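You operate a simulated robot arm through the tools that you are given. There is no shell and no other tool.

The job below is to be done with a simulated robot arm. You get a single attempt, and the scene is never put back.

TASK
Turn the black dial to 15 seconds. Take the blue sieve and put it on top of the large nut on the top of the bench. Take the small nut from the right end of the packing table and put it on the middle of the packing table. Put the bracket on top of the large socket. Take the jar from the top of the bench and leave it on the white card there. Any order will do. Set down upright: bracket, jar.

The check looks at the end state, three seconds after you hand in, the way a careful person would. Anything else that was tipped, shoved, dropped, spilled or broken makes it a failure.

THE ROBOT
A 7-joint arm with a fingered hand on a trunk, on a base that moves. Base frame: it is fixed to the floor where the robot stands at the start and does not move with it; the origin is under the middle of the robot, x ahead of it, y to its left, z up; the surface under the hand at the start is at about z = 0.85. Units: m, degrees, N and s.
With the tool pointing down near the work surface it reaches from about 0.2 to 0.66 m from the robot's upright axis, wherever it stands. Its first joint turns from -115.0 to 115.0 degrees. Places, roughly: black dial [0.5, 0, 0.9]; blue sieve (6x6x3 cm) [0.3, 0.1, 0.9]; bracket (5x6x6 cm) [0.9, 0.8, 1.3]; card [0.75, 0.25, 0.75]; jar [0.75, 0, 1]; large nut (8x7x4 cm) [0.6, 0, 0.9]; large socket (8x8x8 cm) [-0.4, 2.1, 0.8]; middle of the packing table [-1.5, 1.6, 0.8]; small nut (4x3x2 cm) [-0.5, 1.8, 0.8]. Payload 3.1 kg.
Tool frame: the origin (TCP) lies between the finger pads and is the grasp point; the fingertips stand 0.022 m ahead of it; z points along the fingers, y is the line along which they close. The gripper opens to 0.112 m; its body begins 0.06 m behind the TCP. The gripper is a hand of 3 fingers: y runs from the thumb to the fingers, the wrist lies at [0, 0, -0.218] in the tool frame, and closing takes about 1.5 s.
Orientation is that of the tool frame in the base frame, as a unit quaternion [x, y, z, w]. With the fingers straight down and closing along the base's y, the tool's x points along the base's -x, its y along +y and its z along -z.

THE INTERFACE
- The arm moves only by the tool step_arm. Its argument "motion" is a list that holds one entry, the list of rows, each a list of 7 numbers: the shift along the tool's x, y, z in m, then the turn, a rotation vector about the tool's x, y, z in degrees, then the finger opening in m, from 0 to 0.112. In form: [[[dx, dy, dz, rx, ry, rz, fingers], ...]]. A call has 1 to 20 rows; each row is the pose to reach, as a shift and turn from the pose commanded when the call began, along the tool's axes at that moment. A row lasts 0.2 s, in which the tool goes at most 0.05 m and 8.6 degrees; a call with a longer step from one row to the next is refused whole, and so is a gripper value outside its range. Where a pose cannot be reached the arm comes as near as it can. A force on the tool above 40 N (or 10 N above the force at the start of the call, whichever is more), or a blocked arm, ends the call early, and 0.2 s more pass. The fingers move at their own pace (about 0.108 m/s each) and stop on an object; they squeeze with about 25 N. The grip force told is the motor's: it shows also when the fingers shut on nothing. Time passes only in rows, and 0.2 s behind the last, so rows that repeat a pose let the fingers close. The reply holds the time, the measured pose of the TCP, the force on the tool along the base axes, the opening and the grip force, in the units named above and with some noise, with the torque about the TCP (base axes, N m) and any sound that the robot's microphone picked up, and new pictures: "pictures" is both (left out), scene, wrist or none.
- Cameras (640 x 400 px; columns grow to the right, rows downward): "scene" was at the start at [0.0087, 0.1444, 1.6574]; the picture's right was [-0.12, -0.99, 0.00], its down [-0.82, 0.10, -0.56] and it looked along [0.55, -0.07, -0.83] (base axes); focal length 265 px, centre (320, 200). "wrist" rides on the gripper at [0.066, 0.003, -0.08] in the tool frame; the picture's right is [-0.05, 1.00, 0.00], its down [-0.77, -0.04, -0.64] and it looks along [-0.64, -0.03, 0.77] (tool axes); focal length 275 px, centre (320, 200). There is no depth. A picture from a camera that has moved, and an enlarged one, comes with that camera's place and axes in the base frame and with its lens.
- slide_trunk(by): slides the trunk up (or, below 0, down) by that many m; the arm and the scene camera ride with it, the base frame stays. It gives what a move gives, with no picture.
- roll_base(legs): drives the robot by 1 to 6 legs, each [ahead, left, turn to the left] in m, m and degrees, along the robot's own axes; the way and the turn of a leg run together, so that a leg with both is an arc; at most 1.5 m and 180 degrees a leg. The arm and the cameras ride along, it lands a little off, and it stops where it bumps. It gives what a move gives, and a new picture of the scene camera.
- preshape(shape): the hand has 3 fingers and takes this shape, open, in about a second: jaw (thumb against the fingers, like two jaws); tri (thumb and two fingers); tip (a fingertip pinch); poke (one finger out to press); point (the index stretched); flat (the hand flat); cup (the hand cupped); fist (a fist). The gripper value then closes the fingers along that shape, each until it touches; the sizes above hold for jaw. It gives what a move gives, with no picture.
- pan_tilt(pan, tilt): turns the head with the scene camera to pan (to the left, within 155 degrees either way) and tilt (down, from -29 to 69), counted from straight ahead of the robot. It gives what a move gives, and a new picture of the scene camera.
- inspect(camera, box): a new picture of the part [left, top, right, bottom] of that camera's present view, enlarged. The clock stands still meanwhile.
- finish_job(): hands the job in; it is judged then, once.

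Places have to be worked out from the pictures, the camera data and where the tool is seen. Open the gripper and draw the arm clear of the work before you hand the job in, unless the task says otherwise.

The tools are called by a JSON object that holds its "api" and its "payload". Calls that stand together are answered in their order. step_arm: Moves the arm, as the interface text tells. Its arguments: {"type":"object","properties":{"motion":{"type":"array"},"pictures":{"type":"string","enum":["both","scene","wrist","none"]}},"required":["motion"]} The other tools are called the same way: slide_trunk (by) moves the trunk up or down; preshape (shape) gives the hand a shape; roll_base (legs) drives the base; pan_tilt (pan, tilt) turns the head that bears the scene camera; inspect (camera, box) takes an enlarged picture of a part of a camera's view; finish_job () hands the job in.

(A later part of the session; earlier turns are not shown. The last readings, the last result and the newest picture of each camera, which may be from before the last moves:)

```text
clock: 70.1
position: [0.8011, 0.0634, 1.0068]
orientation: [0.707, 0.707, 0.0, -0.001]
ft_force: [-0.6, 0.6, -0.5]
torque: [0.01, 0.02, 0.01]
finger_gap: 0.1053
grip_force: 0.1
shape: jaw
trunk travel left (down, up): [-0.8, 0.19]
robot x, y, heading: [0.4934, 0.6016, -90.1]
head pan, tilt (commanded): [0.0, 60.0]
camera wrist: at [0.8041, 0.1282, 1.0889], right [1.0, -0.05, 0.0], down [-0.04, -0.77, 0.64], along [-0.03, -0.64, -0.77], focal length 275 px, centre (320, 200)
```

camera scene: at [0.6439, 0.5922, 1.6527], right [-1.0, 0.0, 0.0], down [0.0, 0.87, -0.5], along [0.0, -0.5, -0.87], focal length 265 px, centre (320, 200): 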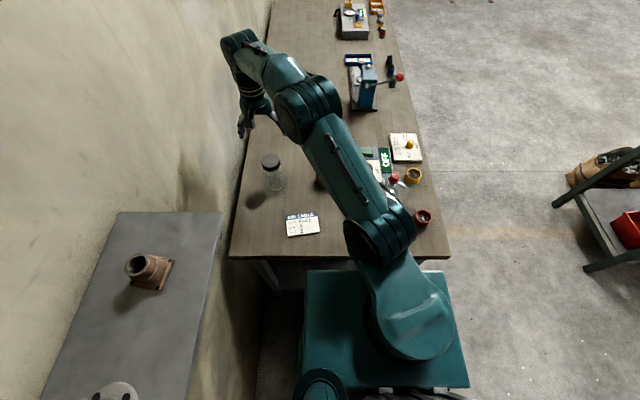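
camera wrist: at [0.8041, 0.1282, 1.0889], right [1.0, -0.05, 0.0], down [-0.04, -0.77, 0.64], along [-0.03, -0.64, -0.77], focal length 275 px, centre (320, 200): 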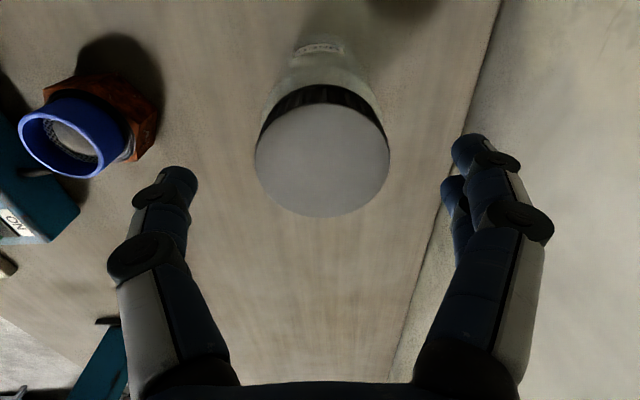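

Well centred, with the jar top at z 0.98. I'll lower to TCP z 0.94 so the palm stays clear, and close.

{"api": "step_arm", "payload": {"motion": [[[0, 0.001, 0.02, 0, 0, 0, 0.105], [0, 0.001, 0.04, 0, 0, 0, 0.105], [0, 0.001, 0.06, 0, 0, 0, 0.105], [0, 0.001, 0.067, 0, 0, 0, 0.105], [0, 0.001, 0.067, 0, 0, 0, 0.095], [0, 0.001, 0.067, 0, 0, 0, 0.08], [0, 0.001, 0.067, 0, 0, 0, 0.065], [0, 0.001, 0.067, 0, 0, 0, 0.05], [0, 0.001, 0.067, 0, 0, 0, 0.045], [0, 0.001, 0.067, 0, 0, 0, 0.045], [0, 0.001, 0.067, 0, 0, 0, 0.045], [0, 0.001, 0.067, 0, 0, 0, 0.045]]], "pictures": "both"}}

```text
clock: 72.7
position: [0.8035, 0.0646, 0.9398]
orientation: [0.707, 0.707, -0.001, 0.0]
ft_force: [-0.7, 0.0, 4.4]
torque: [0.06, 0.04, -0.05]
finger_gap: 0.0565
grip_force: 25.2
shape: jaw
trunk travel left (down, up): [-0.8, 0.19]
robot x, y, heading: [0.4932, 0.5974, -90.0]
head pan, tilt (commanded): [0.0, 60.0]
camera scene: at [0.6425, 0.5931, 1.6529], right [-1.0, 0.0, 0.0], down [0.0, 0.87, -0.5], along [0.0, -0.5, -0.87], focal length 265 px, centre (320, 200)
camera wrist: at [0.8063, 0.1288, 1.0215], right [1.0, -0.05, 0.0], down [-0.04, -0.77, 0.64], along [-0.03, -0.64, -0.77], focal length 275 px, centre (320, 200)
```

scene: 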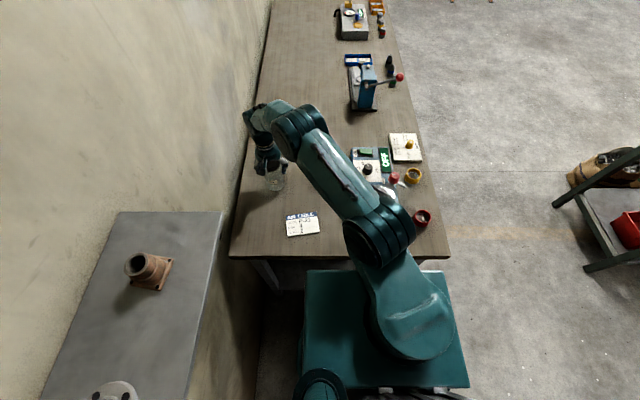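
wrist: 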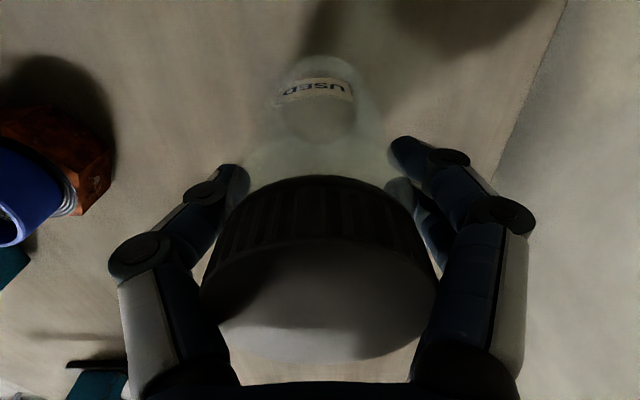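

The jar is gripped at 25 N with the fingers on the glass just below the lid. I'll lift it 6 cm and check that it hangs straight.

{"api": "step_arm", "payload": {"motion": [[[0, 0, -0.01, 0, 0, 0, 0.045], [0, 0, -0.025, 0, 0, 0, 0.045], [0, 0, -0.045, 0, 0, 0, 0.045], [0, 0, -0.06, 0, 0, 0, 0.045], [0, 0, -0.06, 0, 0, 0, 0.045]]], "pictures": "wrist"}}

{"api": "inspect", "payload": {"camera": "scene", "box": [230, 120, 350, 240]}}

```text
clock: 73.9
position: [0.804, 0.0617, 1.0]
orientation: [0.708, 0.706, 0.0, -0.001]
ft_force: [-0.2, -0.6, -1.3]
torque: [-0.01, 0.0, -0.04]
finger_gap: 0.0565
grip_force: 24.7
shape: jaw
trunk travel left (down, up): [-0.8, 0.19]
robot x, y, heading: [0.4871, 0.601, -90.1]
head pan, tilt (commanded): [0.0, 60.0]
camera wrist: at [0.8072, 0.1278, 1.0814], right [1.0, -0.05, 0.0], down [-0.04, -0.77, 0.64], along [-0.03, -0.63, -0.77], focal length 275 px, centre (320, 200)
```

wrist: 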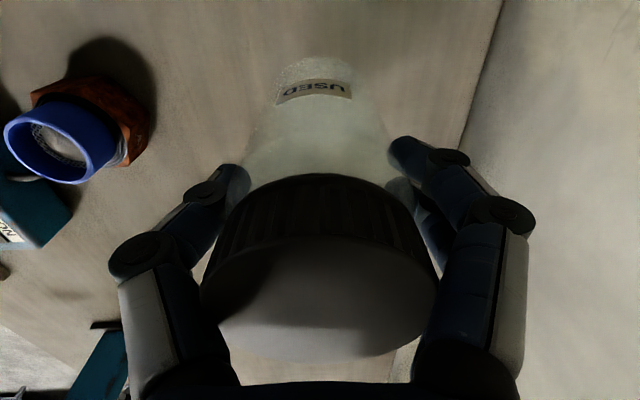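

```text
3.33 times, centred on (290, 180) of scene
camera zoom: at [0.6435, 0.5918, 1.6528], right [-1.0, 0.0, 0.0], down [0.0, 0.87, -0.5], along [0.0, -0.5, -0.87], focal length 882 px, centre (420, 267)
```

zoom: 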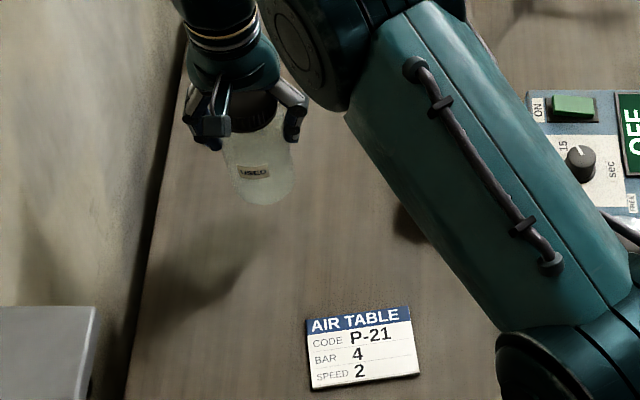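

The jar hangs straight. The card's four corners give its centre at [0.702, 0.2225], about 10.5 x 7.5 cm. I'll carry the jar there and lower it to about 1 cm above.

{"api": "step_arm", "payload": {"motion": [[[0.032, -0.02, 0, 0, 0, 0, 0.045], [0.064, -0.041, 0, 0, 0, 0, 0.045], [0.097, -0.061, 0, 0, 0, 0, 0.045], [0.129, -0.082, 0, 0, 0, 0, 0.045], [0.161, -0.102, 0, 0, 0, 0, 0.045], [0.161, -0.102, 0.015, 0, 0, 0, 0.045], [0.161, -0.102, 0.03, 0, 0, 0, 0.045], [0.161, -0.102, 0.042, 0, 0, 0, 0.045], [0.161, -0.102, 0.042, 0, 0, 0, 0.045]]], "pictures": "wrist"}}

{"api": "inspect", "payload": {"camera": "scene", "box": [250, 160, 350, 250]}}

```text
clock: 75.9
position: [0.7028, 0.2242, 0.9578]
orientation: [0.707, 0.707, 0.0, -0.001]
ft_force: [-0.6, 0.0, -1.9]
torque: [-0.01, -0.02, 0.01]
finger_gap: 0.0563
grip_force: 24.8
shape: jaw
trunk travel left (down, up): [-0.8, 0.19]
robot x, y, heading: [0.4898, 0.5981, -89.9]
head pan, tilt (commanded): [0.0, 60.0]
camera wrist: at [0.7058, 0.2901, 1.0394], right [1.0, -0.05, 0.0], down [-0.04, -0.77, 0.64], along [-0.03, -0.64, -0.77], focal length 275 px, centre (320, 200)
```

wrist: 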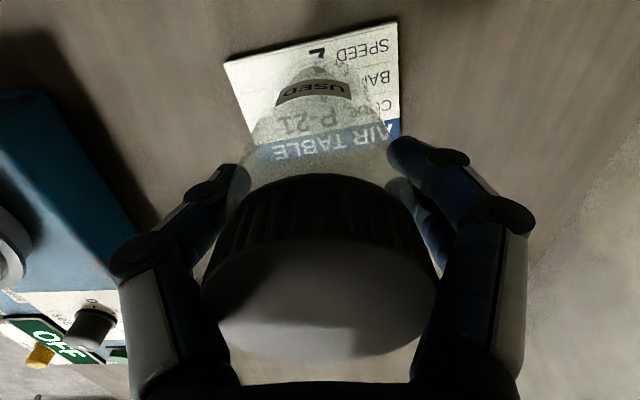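

```text
4.44 times, centred on (300, 205) of scene
camera zoom: at [0.6431, 0.5923, 1.6528], right [-1.0, 0.0, 0.0], down [0.0, 0.87, -0.5], along [0.0, -0.5, -0.87], focal length 1176 px, centre (409, 178)
```

zoom: 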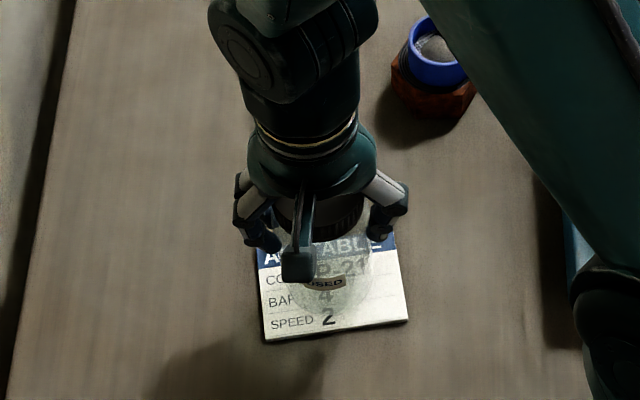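

The jar's base is centred over the card in both views. I'll lower it slowly, watching the force.

{"api": "step_arm", "payload": {"motion": [[[0, 0, 0.003, 0, 0, 0, 0.045], [0, 0, 0.006, 0, 0, 0, 0.045], [0, 0, 0.009, 0, 0, 0, 0.045], [0, 0, 0.011, 0, 0, 0, 0.045], [0, 0, 0.011, 0, 0, 0, 0.045]]], "pictures": "none"}}

{"api": "step_arm", "payload": {"motion": [[[0, 0, 0.001, 0, 0, 0, 0.045], [0, 0, 0.002, 0, 0, 0, 0.045], [0, 0, 0.002, 0, 0, 0, 0.045]]], "pictures": "none"}}

```text
clock: 77.1
position: [0.7017, 0.2239, 0.9464]
orientation: [0.708, 0.706, 0.001, 0.0]
ft_force: [-1.4, -0.6, 0.3]
torque: [0.01, 0.01, -0.04]
finger_gap: 0.0562
grip_force: 25.1
shape: jaw
trunk travel left (down, up): [-0.8, 0.19]
robot x, y, heading: [0.4894, 0.5981, -89.9]
head pan, tilt (commanded): [0.0, 60.0]
```

```text
clock: 77.9
position: [0.7014, 0.2235, 0.9461]
orientation: [0.707, 0.707, 0.0, 0.001]
ft_force: [0.1, -3.7, 19.3]
torque: [0.04, 0.01, -0.02]
finger_gap: 0.0559
grip_force: 25.0
shape: jaw
trunk travel left (down, up): [-0.8, 0.19]
robot x, y, heading: [0.4907, 0.5982, -90.0]
head pan, tilt (commanded): [0.0, 60.0]
```

Contact at 19 N on the card. I'll ease up about 1 mm, open the fingers and check the jar before rising.

{"api": "step_arm", "payload": {"motion": [[[0, 0, -0.001, 0, 0, 0, 0.045], [0, 0, -0.0015, 0, 0, 0, 0.055], [0, 0, -0.0015, 0, 0, 0, 0.065], [0, 0, -0.0015, 0, 0, 0, 0.08], [0, 0, -0.0015, 0, 0, 0, 0.095], [0, 0, -0.0015, 0, 0, 0, 0.105], [0, 0, -0.0015, 0, 0, 0, 0.105]]], "pictures": "wrist"}}

```text
clock: 79.5
position: [0.7017, 0.2243, 0.9463]
orientation: [0.708, 0.706, 0.0, 0.0]
ft_force: [-1.0, -0.7, 1.0]
torque: [0.0, -0.02, -0.04]
finger_gap: 0.1046
grip_force: 0.1
shape: jaw
trunk travel left (down, up): [-0.8, 0.19]
robot x, y, heading: [0.4926, 0.5982, -90.4]
head pan, tilt (commanded): [0.0, 60.0]
camera wrist: at [0.7047, 0.2894, 1.028], right [1.0, -0.05, 0.0], down [-0.04, -0.77, 0.64], along [-0.03, -0.64, -0.77], focal length 275 px, centre (320, 200)
```

wrist: 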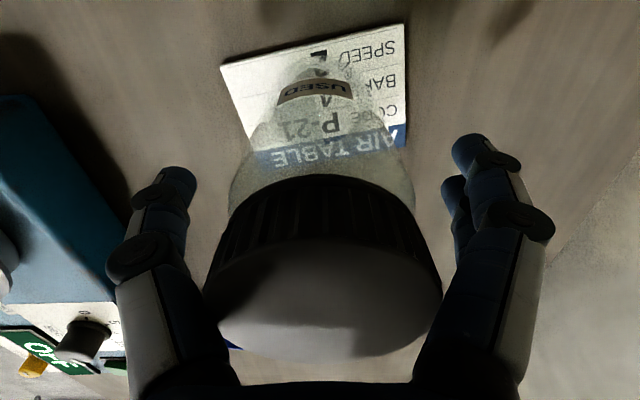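

The jar stands on its own. I'll rise straight up clear of it, retract, and check the result.

{"api": "step_arm", "payload": {"motion": [[[0, 0, -0.02, 0, 0, 0, 0.108], [0, 0, -0.05, 0, 0, 0, 0.11], [0, 0, -0.09, 0, 0, 0, 0.112], [0, 0, -0.13, 0, 0, 0, 0.112], [0, 0, -0.17, 0, 0, 0, 0.112], [0, 0, -0.21, 0, 0, 0, 0.112], [0, -0.03, -0.24, 0, 0, 0, 0.112], [0, -0.07, -0.265, 0, 0, 0, 0.112], [0.01, -0.11, -0.265, 0, 0, 0, 0.112], [0.02, -0.15, -0.265, 0, 0, 0, 0.112], [0.02, -0.17, -0.265, 0, 0, 0, 0.112]]], "pictures": "wrist"}}

{"api": "inspect", "payload": {"camera": "scene", "box": [230, 120, 430, 260]}}

```text
clock: 81.9
position: [0.5318, 0.2439, 1.2121]
orientation: [0.708, 0.706, -0.001, 0.001]
ft_force: [0.6, -1.2, 0.6]
torque: [0.04, 0.0, 0.03]
finger_gap: 0.1115
grip_force: 0.1
shape: jaw
trunk travel left (down, up): [-0.8, 0.19]
robot x, y, heading: [0.4965, 0.5977, -90.6]
head pan, tilt (commanded): [0.0, 60.0]
camera wrist: at [0.5343, 0.3098, 1.2941], right [1.0, -0.05, 0.0], down [-0.04, -0.77, 0.64], along [-0.03, -0.63, -0.77], focal length 275 px, centre (320, 200)
```

wrist: 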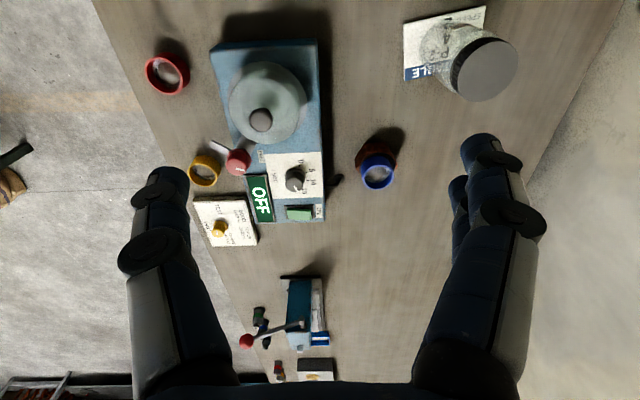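

```text
2.86 times, centred on (330, 190) of scene
camera zoom: at [0.6431, 0.5926, 1.6528], right [-1.0, 0.0, 0.0], down [0.0, 0.87, -0.5], along [0.0, -0.5, -0.87], focal length 756 px, centre (291, 229)
```

zoom: 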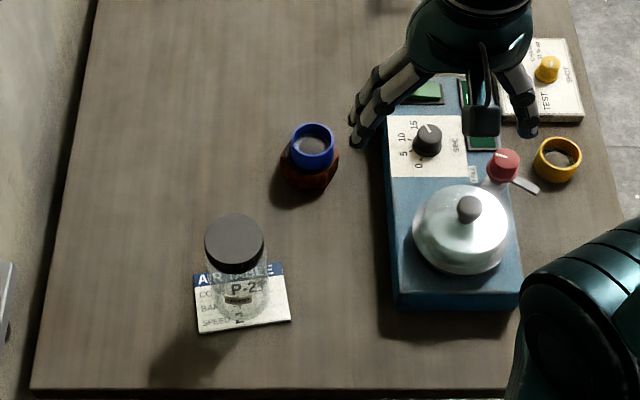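

Bench work is done: the dial is on 15, the sieve is on the nut and the jar is on the card. Now for the bracket: I'll back away, shift right, and turn to face the shelf, then raise the trunk.

{"api": "roll_base", "payload": {"legs": [[-0.2, -0.15, 0], [0, 0, 90.4]]}}

{"api": "slide_trunk", "payload": {"by": 0.18}}

{"api": "pan_tilt", "payload": {"pan": 0, "tilt": 40}}

```text
clock: 87.6
position: [0.6963, 0.8371, 1.2112]
orientation: [0.002, 1.0, 0.0, 0.0]
ft_force: [-0.4, 0.3, 1.0]
torque: [0.01, 0.0, 0.05]
finger_gap: 0.1116
grip_force: 0.0
shape: jaw
trunk travel left (down, up): [-0.8, 0.19]
robot x, y, heading: [0.3408, 0.7987, -0.3]
head pan, tilt (commanded): [0.0, 60.0]
camera scene: at [0.3471, 0.9526, 1.6528], right [0.0, -1.0, 0.0], down [-0.87, 0.0, -0.5], along [0.5, 0.0, -0.87], focal length 265 px, centre (320, 200)
```

scene: 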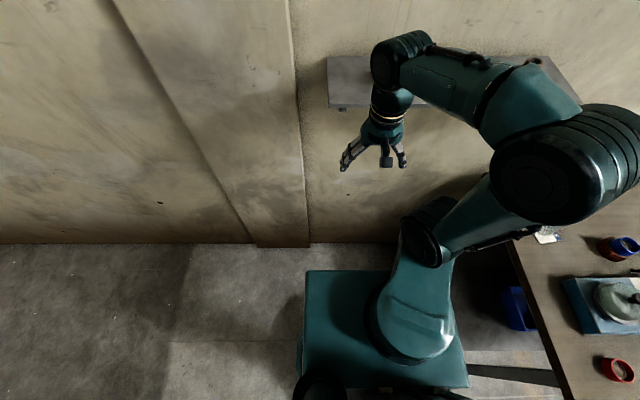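

```text
clock: 89.6
position: [0.697, 0.8388, 1.3926]
orientation: [0.003, 1.0, 0.0, 0.001]
ft_force: [-0.1, 0.2, 0.2]
torque: [0.05, 0.01, 0.0]
finger_gap: 0.1121
grip_force: 0.1
shape: jaw
trunk travel left (down, up): [-0.98, 0.01]
robot x, y, heading: [0.3409, 0.7949, -0.5]
head pan, tilt (commanded): [0.0, 60.0]
```

```text
clock: 90.4
position: [0.6958, 0.8372, 1.3912]
orientation: [0.002, 1.0, 0.0, 0.0]
ft_force: [0.4, -1.5, 0.7]
torque: [0.01, -0.02, 0.01]
finger_gap: 0.1119
grip_force: 0.1
shape: jaw
trunk travel left (down, up): [-0.98, 0.01]
robot x, y, heading: [0.3371, 0.7976, -0.1]
head pan, tilt (commanded): [0.0, 40.0]
camera scene: at [0.3654, 0.9525, 1.8595], right [0.0, -1.0, 0.0], down [-0.64, 0.0, -0.77], along [0.77, 0.0, -0.64], focal length 265 px, centre (320, 200)
```

scene: 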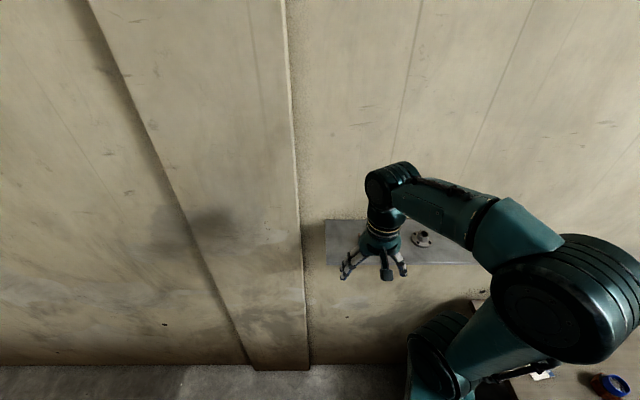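

The hand hides the bracket in the scene view, so I'll look through the wrist camera.

{"api": "inspect", "payload": {"camera": "wrist", "box": [0, 0, 640, 400]}}

```text
1.00 times, centred on (320, 200) of wrist (not enlarged: the box is as wide or as high as the picture)
camera zoom: at [0.6298, 0.8408, 1.4741], right [0.05, 1.0, 0.0], down [0.77, -0.04, 0.64], along [0.64, -0.03, -0.77], focal length 275 px, centre (320, 200)
```

zoom: 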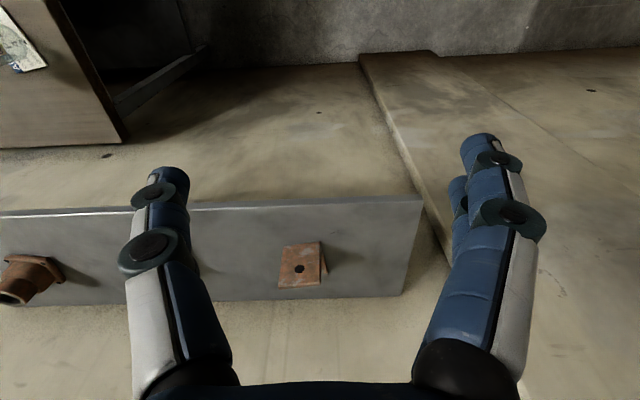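

{"api": "inspect", "payload": {"camera": "wrist", "box": [240, 220, 380, 310]}}

```text
4.44 times, centred on (310, 265) of wrist
camera zoom: at [0.6298, 0.8408, 1.4741], right [0.05, 1.0, 0.0], down [0.77, -0.04, 0.64], along [0.64, -0.03, -0.77], focal length 1224 px, centre (364, -89)
```

zoom: 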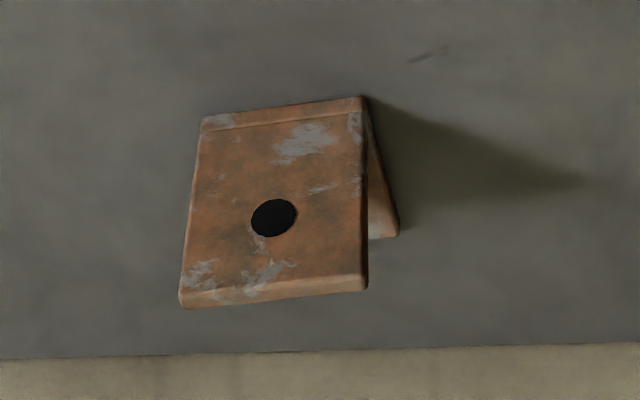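

The bracket is an L: its upright plate (with the hole) faces the robot, its foot points to the wall, and it's yawed about 10°. I'll pinch the plate across its thickness, so I turn the hand to 79° and hover nearer for a side view.

{"api": "step_arm", "payload": {"motion": [[[-0.01, -0.002, -0.005, 0, 0, 7.9, 0.1], [-0.02, -0.005, -0.01, 0, 0, 15.8, 0.09], [-0.03, -0.008, -0.015, 0, 0, 23.7, 0.08], [-0.04, -0.01, -0.02, 0, 0, 31.6, 0.07], [-0.05, -0.012, -0.025, 0, 0, 39.5, 0.06], [-0.06, -0.015, -0.03, 0, 0, 47.4, 0.06], [-0.07, -0.018, -0.03, 0, 0, 55.3, 0.06], [-0.08, -0.02, -0.03, 0, 0, 63.2, 0.06], [-0.09, -0.023, -0.03, 0, 0, 71.1, 0.06], [-0.1, -0.025, -0.03, 0, 0, 79, 0.06], [-0.1, -0.025, -0.03, 0, 0, 79, 0.06]]], "pictures": "both"}}

{"api": "inspect", "payload": {"camera": "wrist", "box": [240, 40, 480, 200]}}

```text
clock: 92.8
position: [0.7944, 0.8133, 1.4221]
orientation: [0.639, 0.769, 0.0, 0.0]
ft_force: [-0.5, -0.5, -0.4]
torque: [-0.01, 0.02, 0.0]
finger_gap: 0.0608
grip_force: 0.1
shape: jaw
trunk travel left (down, up): [-0.98, 0.01]
robot x, y, heading: [0.3456, 0.7979, -0.4]
head pan, tilt (commanded): [0.0, 40.0]
camera scene: at [0.3652, 0.9524, 1.8596], right [0.0, -1.0, 0.0], down [-0.64, 0.0, -0.77], along [0.77, 0.0, -0.64], focal length 265 px, centre (320, 200)
camera wrist: at [0.786, 0.878, 1.5035], right [0.99, 0.14, 0.0], down [0.11, -0.76, 0.64], along [0.09, -0.63, -0.77], focal length 275 px, centre (320, 200)
```

scene: 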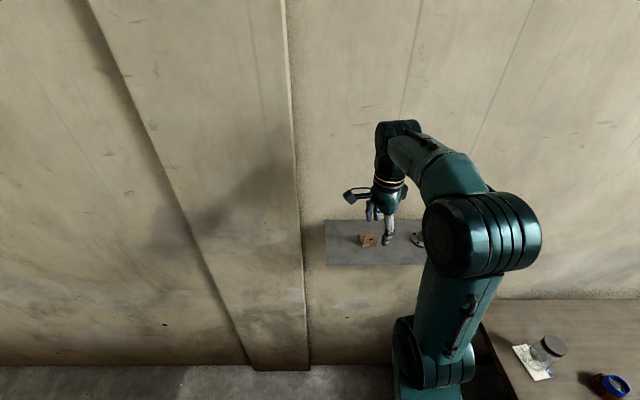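
wrist: 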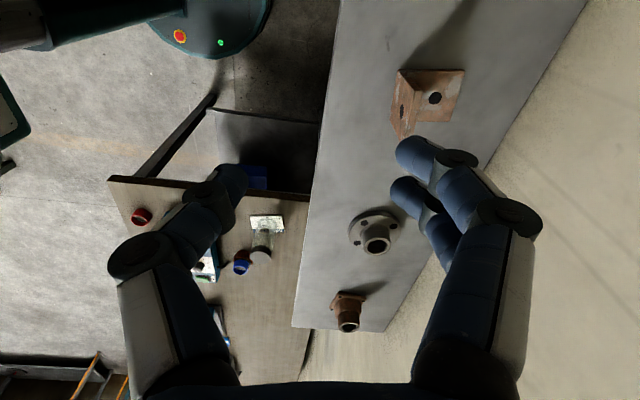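

```text
2.50 times, centred on (360, 120) of wrist
camera zoom: at [0.786, 0.878, 1.5035], right [0.99, 0.14, 0.0], down [0.11, -0.76, 0.64], along [0.09, -0.63, -0.77], focal length 688 px, centre (220, 400)
```

zoom: 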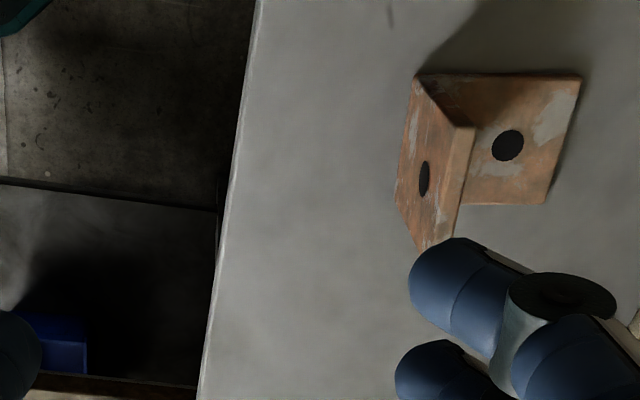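

The side view fixes the geometry: the plate runs from [0.856, 0.829] to [0.863, 0.787], z 1.275 to 1.33, and the foot reaches x 0.907. The wall is at 0.97. I'll move over the plate with the fingers straddling it, still above its top edge.

{"api": "step_arm", "payload": {"motion": [[[-0.006, 0.022, 0.005, 0, 0, 0, 0.056], [-0.012, 0.044, 0.015, 0, 0, 0, 0.056], [-0.0174, 0.066, 0.03, 0, 0, 0, 0.056], [-0.0174, 0.066, 0.05, 0, 0, 0, 0.056], [-0.0174, 0.066, 0.05, 0, 0, 0, 0.056]]], "pictures": "both"}}

{"api": "inspect", "payload": {"camera": "wrist", "box": [200, 60, 440, 240]}}

```text
clock: 94.0
position: [0.8634, 0.8089, 1.373]
orientation: [0.638, 0.77, 0.0, 0.0]
ft_force: [0.0, 0.3, 0.9]
torque: [-0.01, 0.02, 0.0]
finger_gap: 0.0568
grip_force: 0.0
shape: jaw
trunk travel left (down, up): [-0.98, 0.01]
robot x, y, heading: [0.3419, 0.7985, -0.3]
head pan, tilt (commanded): [0.0, 40.0]
camera scene: at [0.3652, 0.9525, 1.8596], right [0.0, -1.0, 0.0], down [-0.64, 0.0, -0.77], along [0.77, 0.0, -0.64], focal length 265 px, centre (320, 200)
camera wrist: at [0.8531, 0.8735, 1.4546], right [0.99, 0.14, 0.0], down [0.11, -0.76, 0.64], along [0.09, -0.63, -0.77], focal length 275 px, centre (320, 200)
```

scene: 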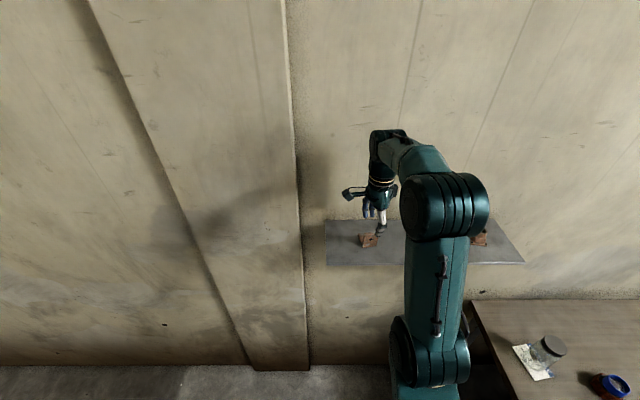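
wrist: 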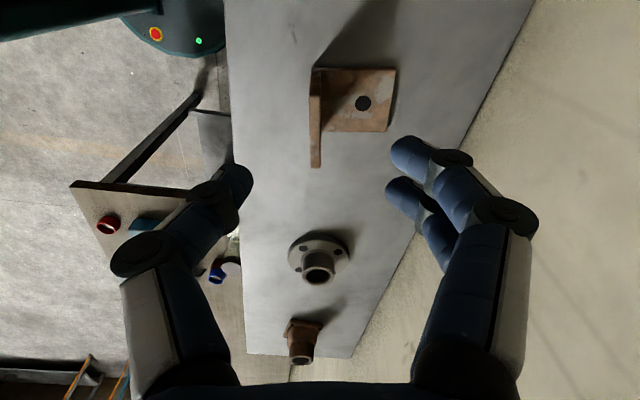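

```text
2.22 times, centred on (320, 150) of wrist
camera zoom: at [0.8531, 0.8735, 1.4546], right [0.99, 0.14, 0.0], down [0.11, -0.76, 0.64], along [0.09, -0.63, -0.77], focal length 612 px, centre (320, 311)
```

zoom: 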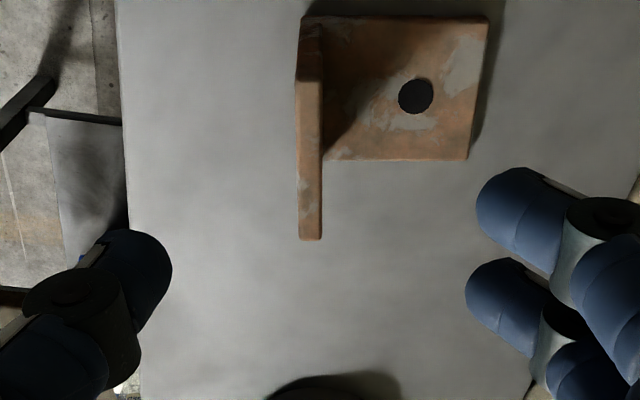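

The plate lies between the fingers, about 2 mm toward the thumb. I'll correct that and descend so the tips stop about 9 mm above the foot.

{"api": "step_arm", "payload": {"motion": [[[0.002, -0.002, 0.01, 0, 0, 0, 0.056], [0.002, -0.002, 0.025, 0, 0, 0, 0.056], [0.002, -0.002, 0.04, 0, 0, 0, 0.056], [0.002, -0.002, 0.052, 0, 0, 0, 0.056], [0.002, -0.002, 0.06, 0, 0, 0, 0.056], [0.002, -0.002, 0.06, 0, 0, 0, 0.056]]], "pictures": "wrist"}}

{"api": "inspect", "payload": {"camera": "wrist", "box": [200, 80, 440, 260]}}

```text
clock: 95.4
position: [0.8606, 0.809, 1.3103]
orientation: [0.638, 0.77, 0.0, 0.0]
ft_force: [0.0, -0.2, 0.5]
torque: [-0.01, 0.02, 0.02]
finger_gap: 0.0566
grip_force: 0.1
shape: jaw
trunk travel left (down, up): [-0.98, 0.01]
robot x, y, heading: [0.3459, 0.7993, -0.2]
head pan, tilt (commanded): [0.0, 40.0]
camera wrist: at [0.8519, 0.875, 1.3933], right [0.99, 0.14, 0.0], down [0.11, -0.76, 0.64], along [0.09, -0.63, -0.77], focal length 275 px, centre (320, 200)
```

wrist: 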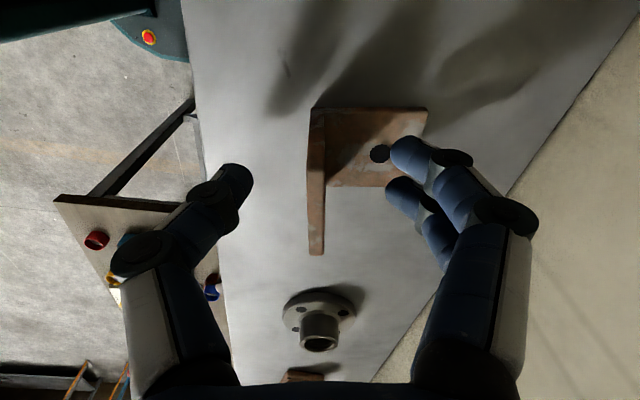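

```text
2.22 times, centred on (320, 170) of wrist
camera zoom: at [0.8519, 0.875, 1.3933], right [0.99, 0.14, 0.0], down [0.11, -0.76, 0.64], along [0.09, -0.63, -0.77], focal length 612 px, centre (320, 267)
```

zoom: 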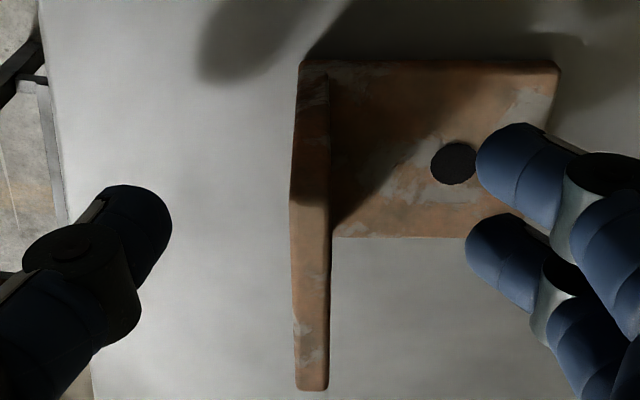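

The fingertips straddle the plate above the foot, with the plate about 1.5 mm off centre. I'll close on it.

{"api": "step_arm", "payload": {"motion": [[[0, -0.001, 0, 0, 0, 0, 0.045], [0, -0.001, 0, 0, 0, 0, 0.035], [0, -0.001, 0, 0, 0, 0, 0.025], [0, -0.001, 0, 0, 0, 0, 0.015], [0, -0.001, 0, 0, 0, 0, 0.005], [0, -0.001, 0, 0, 0, 0, 0.0], [0, -0.001, 0, 0, 0, 0, 0.0], [0, -0.001, 0, 0, 0, 0, 0.0]]], "pictures": "wrist"}}

{"api": "inspect", "payload": {"camera": "wrist", "box": [200, 80, 440, 260]}}

```text
clock: 97.2
position: [0.8607, 0.8089, 1.3115]
orientation: [0.638, 0.77, -0.001, 0.0]
ft_force: [0.0, -0.9, 0.1]
torque: [0.01, 0.0, 0.01]
finger_gap: 0.0011
grip_force: 25.0
shape: jaw
trunk travel left (down, up): [-0.98, 0.01]
robot x, y, heading: [0.3401, 0.7984, -0.3]
head pan, tilt (commanded): [0.0, 40.0]
camera wrist: at [0.8512, 0.8747, 1.3932], right [0.99, 0.14, 0.0], down [0.11, -0.76, 0.64], along [0.09, -0.63, -0.77], focal length 275 px, centre (320, 200)
```

wrist: 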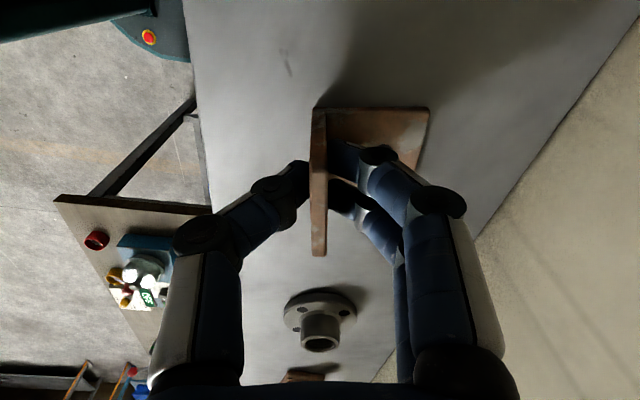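

```text
2.22 times, centred on (320, 170) of wrist
camera zoom: at [0.8512, 0.8747, 1.3932], right [0.99, 0.14, 0.0], down [0.11, -0.76, 0.64], along [0.09, -0.63, -0.77], focal length 612 px, centre (320, 267)
```

zoom: 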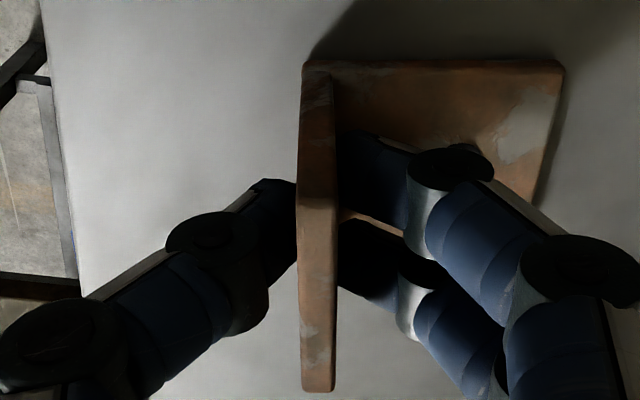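

The fingers are tight on both faces of the plate (25 N). I'll lift it straight up and check it comes level.

{"api": "step_arm", "payload": {"motion": [[[0, 0, -0.01, 0, 0, 0, 0.0], [0, 0, -0.025, 0, 0, 0, 0.0], [0, 0, -0.045, 0, 0, 0, 0.0], [0, 0, -0.07, 0, 0, 0, 0.0], [0, 0, -0.09, 0, 0, 0, 0.0], [0, 0, -0.09, 0, 0, 0, 0.0]]], "pictures": "both"}}

{"api": "inspect", "payload": {"camera": "wrist", "box": [200, 80, 440, 260]}}

{"api": "inspect", "payload": {"camera": "scene", "box": [320, 170, 440, 270]}}

```text
clock: 98.6
position: [0.8598, 0.8107, 1.4016]
orientation: [0.638, 0.77, 0.001, 0.0]
ft_force: [-0.2, 0.6, -2.0]
torque: [0.01, 0.03, 0.0]
finger_gap: 0.0013
grip_force: 25.1
shape: jaw
trunk travel left (down, up): [-0.98, 0.01]
robot x, y, heading: [0.3433, 0.797, -0.4]
head pan, tilt (commanded): [0.0, 40.0]
camera scene: at [0.3662, 0.9525, 1.8595], right [0.0, -1.0, 0.0], down [-0.64, 0.0, -0.77], along [0.77, 0.0, -0.64], focal length 265 px, centre (320, 200)
camera wrist: at [0.851, 0.8745, 1.4828], right [0.99, 0.14, 0.0], down [0.11, -0.76, 0.64], along [0.09, -0.63, -0.77], focal length 275 px, centre (320, 200)
```

scene: 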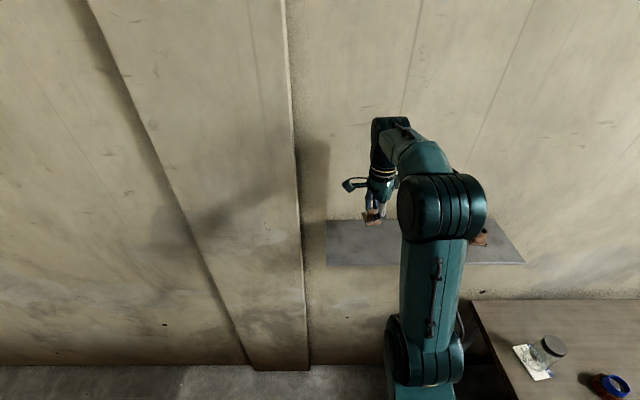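
wrist: 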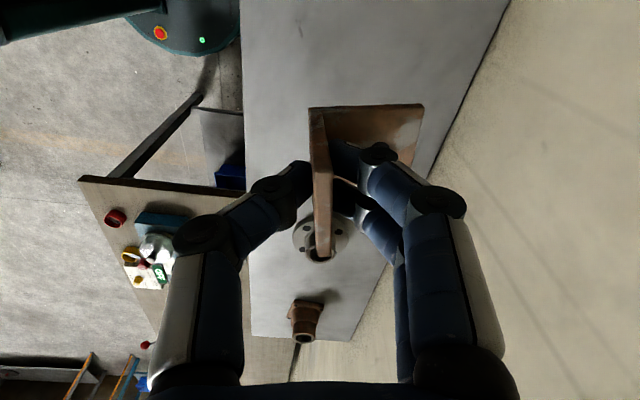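

```text
2.22 times, centred on (320, 170) of wrist
camera zoom: at [0.851, 0.8745, 1.4828], right [0.99, 0.14, 0.0], down [0.11, -0.76, 0.64], along [0.09, -0.63, -0.77], focal length 612 px, centre (320, 267)
```

zoom: 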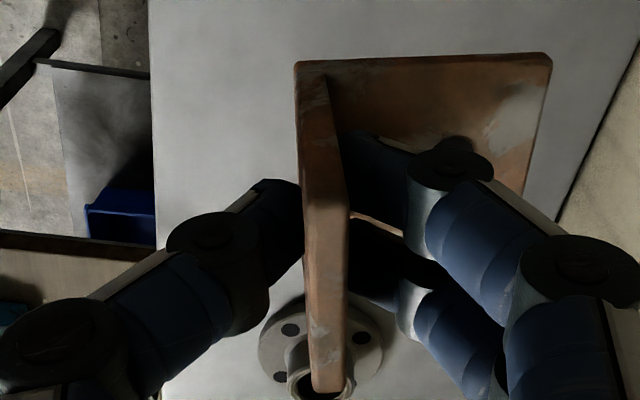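

```text
4.00 times, centred on (380, 220) of scene
camera zoom: at [0.3662, 0.9525, 1.8595], right [0.0, -1.0, 0.0], down [-0.64, 0.0, -0.77], along [0.77, 0.0, -0.64], focal length 1058 px, centre (80, 120)
```

zoom: 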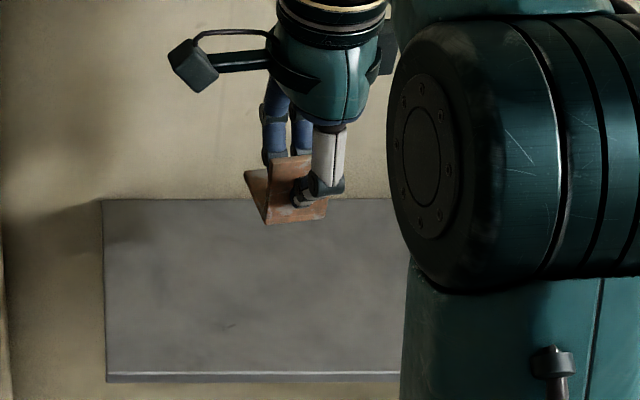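

The bracket came up cleanly with about 1 N of extra weight. I'll retract it from the shelf, keeping the grip closed, then turn left and drive along the aisle toward the packing table.

{"api": "step_arm", "payload": {"motion": [[[0.007, -0.039, -0.01, 0, 0, 0, 0.0], [0.015, -0.078, -0.015, 0, 0, 0, 0.0], [0.022, -0.117, -0.015, 0, 0, 0, 0.0], [0.03, -0.157, -0.015, 0, 0, 0, 0.0], [0.03, -0.157, -0.015, 0, 0, 0, 0.0]]], "pictures": "none"}}

{"api": "roll_base", "payload": {"legs": [[0, 0, 90]]}}

{"api": "pan_tilt", "payload": {"pan": 15, "tilt": 35}}

```text
clock: 99.8
position: [0.7008, 0.8138, 1.416]
orientation: [0.638, 0.77, -0.001, 0.0]
ft_force: [-0.5, 0.5, -1.8]
torque: [-0.06, 0.03, 0.01]
finger_gap: 0.0009
grip_force: 24.6
shape: jaw
trunk travel left (down, up): [-0.98, 0.01]
robot x, y, heading: [0.342, 0.802, -0.4]
head pan, tilt (commanded): [0.0, 40.0]
```

```text
clock: 104.0
position: [0.3377, 1.1599, 1.4164]
orientation: [-0.082, 0.997, 0.0, 0.0]
ft_force: [0.1, 0.3, -2.5]
torque: [-0.02, 0.01, -0.01]
finger_gap: 0.0005
grip_force: 25.1
shape: jaw
trunk travel left (down, up): [-0.98, 0.01]
robot x, y, heading: [0.3385, 0.7997, 88.2]
head pan, tilt (commanded): [0.0, 40.0]
camera scene: at [0.1875, 0.8292, 1.8596], right [1.0, -0.03, 0.0], down [-0.02, -0.64, -0.77], along [0.02, 0.77, -0.64], focal length 265 px, centre (320, 200)
```

scene: 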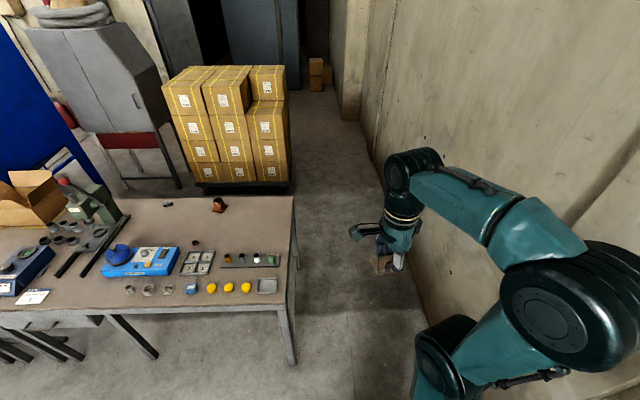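

```text
clock: 104.7
position: [0.3381, 1.16, 1.4155]
orientation: [-0.082, 0.997, 0.0, 0.001]
ft_force: [0.3, -0.2, -2.0]
torque: [-0.01, 0.03, 0.01]
finger_gap: 0.0005
grip_force: 25.4
shape: jaw
trunk travel left (down, up): [-0.98, 0.01]
robot x, y, heading: [0.3417, 0.8001, 88.1]
head pan, tilt (commanded): [15.0, 35.0]
camera scene: at [0.1647, 0.8298, 1.8671], right [0.97, 0.23, 0.0], down [0.13, -0.56, -0.82], along [-0.19, 0.8, -0.57], focal length 265 px, centre (320, 200)
```

scene: 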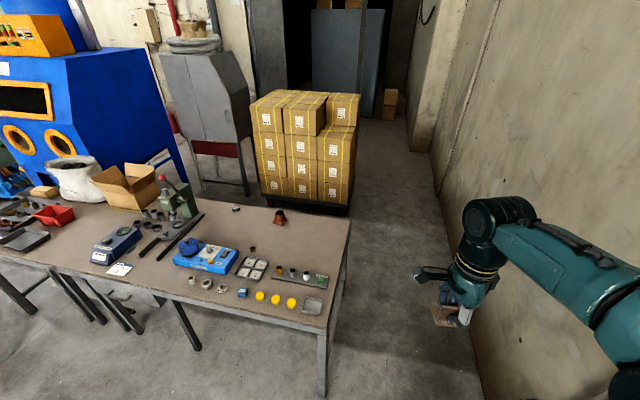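

The table's right edge is at x 0.047 and its back edge at y about 2.18, and there is about 1.1 m of clear floor between it and the boxes. I'll drive up the aisle and round behind the table, which puts the socket within easy reach.

{"api": "roll_base", "payload": {"legs": [[0, -0.08, 1.8], [1.3, 0, 0], [0.55, 0, 0]]}}

{"api": "pan_tilt", "payload": {"pan": 100, "tilt": 45}}

```text
clock: 114.6
position: [0.4065, 2.987, 1.4161]
orientation: [-0.092, 0.996, 0.0, 0.001]
ft_force: [0.3, 0.8, -1.4]
torque: [-0.05, 0.0, 0.04]
finger_gap: 0.0007
grip_force: 25.1
shape: jaw
trunk travel left (down, up): [-0.98, 0.01]
robot x, y, heading: [0.4185, 2.6263, 90.0]
head pan, tilt (commanded): [15.0, 35.0]
camera scene: at [0.2405, 2.653, 1.8671], right [0.97, 0.25, 0.0], down [0.15, -0.55, -0.82], along [-0.21, 0.79, -0.57], focal length 265 px, centre (320, 200)
```

scene: 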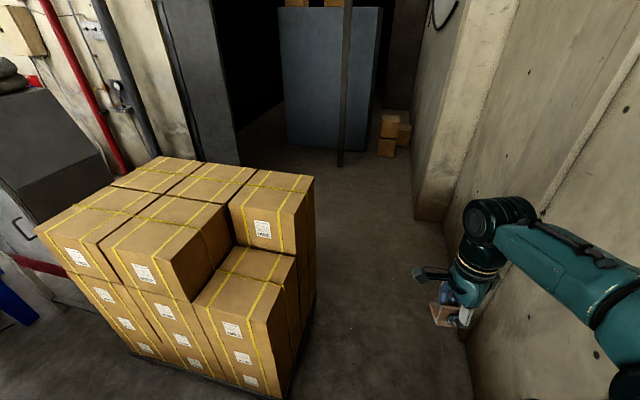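

```text
clock: 116.2
position: [0.4071, 2.9875, 1.4174]
orientation: [-0.093, 0.996, 0.0, 0.001]
ft_force: [-0.4, -0.3, -1.4]
torque: [-0.01, 0.02, 0.01]
finger_gap: 0.0008
grip_force: 25.0
shape: jaw
trunk travel left (down, up): [-0.98, 0.01]
robot x, y, heading: [0.4119, 2.6289, 89.5]
head pan, tilt (commanded): [100.0, 45.0]
camera scene: at [0.1826, 2.5551, 1.8523], right [-0.17, 0.99, 0.0], down [0.7, 0.12, -0.71], along [-0.7, -0.12, -0.71], focal length 265 px, centre (320, 200)
```

scene: 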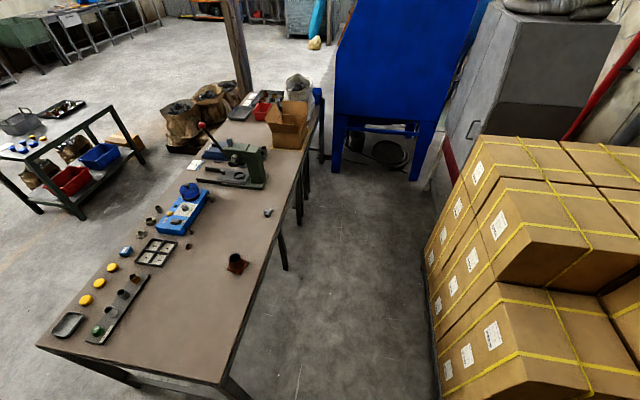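

The corridor behind the table is clear and about 0.9 m wide. I'll zoom in on the socket and the small nut from here.

{"api": "inspect", "payload": {"camera": "scene", "box": [180, 220, 290, 300]}}

{"api": "inspect", "payload": {"camera": "scene", "box": [40, 170, 290, 360]}}

```text
5.00 times, centred on (235, 260) of scene
camera zoom: at [0.1826, 2.5551, 1.8523], right [-0.17, 0.99, 0.0], down [0.7, 0.12, -0.71], along [-0.7, -0.12, -0.71], focal length 1323 px, centre (745, -100)
```

zoom: 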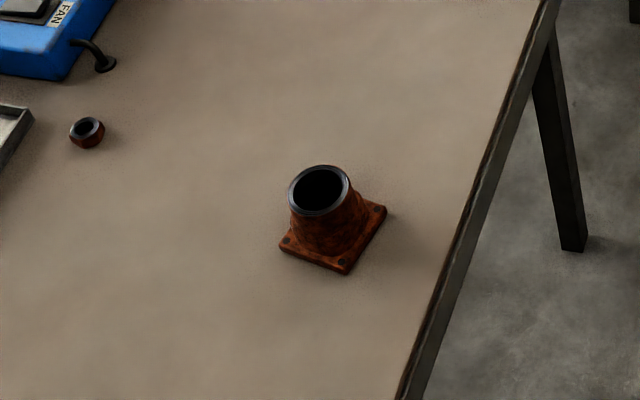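

```text
2.11 times, centred on (165, 265) of scene
camera zoom: at [0.1826, 2.5551, 1.8523], right [-0.17, 0.99, 0.0], down [0.7, 0.12, -0.71], along [-0.7, -0.12, -0.71], focal length 557 px, centre (646, 63)
```

zoom: 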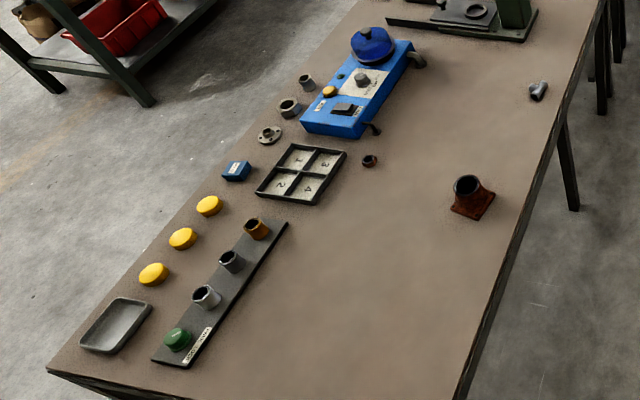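

The socket's top ring is about 55 mm across with a 46 mm bore, at about [-0.397, 2.068] and z 0.83. The bracket's 43 x 48 mm foot can rest across it. I'll drive left along the corridor and turn to face the table from behind.

{"api": "roll_base", "payload": {"legs": [[0, 0.75, 0], [0, 0, 180]]}}

{"api": "pan_tilt", "payload": {"pan": 0, "tilt": 55}}

```text
clock: 127.8
position: [-0.3001, 2.2715, 1.416]
orientation: [0.99, 0.138, 0.0, 0.0]
ft_force: [-0.1, -0.5, -1.6]
torque: [0.03, -0.01, -0.01]
finger_gap: 0.0007
grip_force: 24.8
shape: jaw
trunk travel left (down, up): [-0.98, 0.01]
robot x, y, heading: [-0.3451, 2.6313, -85.2]
head pan, tilt (commanded): [100.0, 45.0]
camera scene: at [-0.1199, 2.7227, 1.8523], right [0.26, -0.97, 0.0], down [-0.68, -0.18, -0.71], along [0.68, 0.18, -0.71], focal length 265 px, centre (320, 200)
```

scene: 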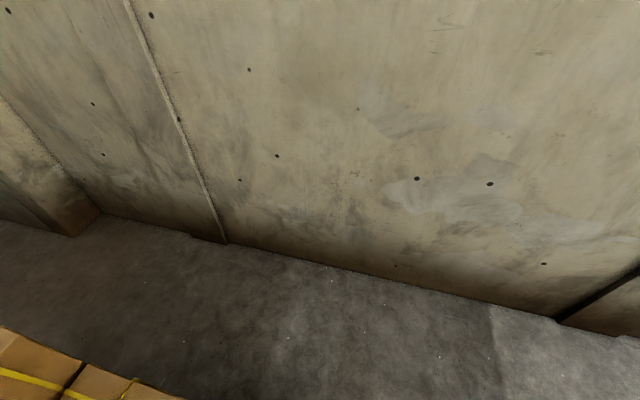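

```text
clock: 129.6
position: [-0.3006, 2.2718, 1.4163]
orientation: [0.99, 0.138, 0.0, 0.0]
ft_force: [-0.6, 0.3, -1.8]
torque: [0.04, 0.0, -0.02]
finger_gap: 0.0006
grip_force: 25.0
shape: jaw
trunk travel left (down, up): [-0.98, 0.01]
robot x, y, heading: [-0.3401, 2.631, -85.3]
head pan, tilt (commanded): [0.0, 55.0]
camera scene: at [-0.1922, 2.63, 1.8389], right [-1.0, -0.09, 0.0], down [-0.07, 0.82, -0.57], along [0.05, -0.57, -0.82], focal length 265 px, centre (320, 200)
```

scene: 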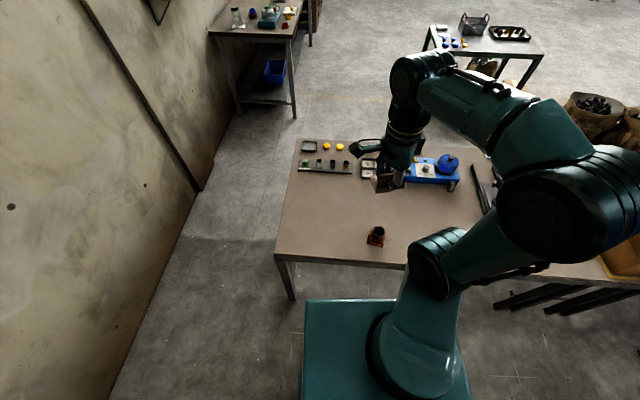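

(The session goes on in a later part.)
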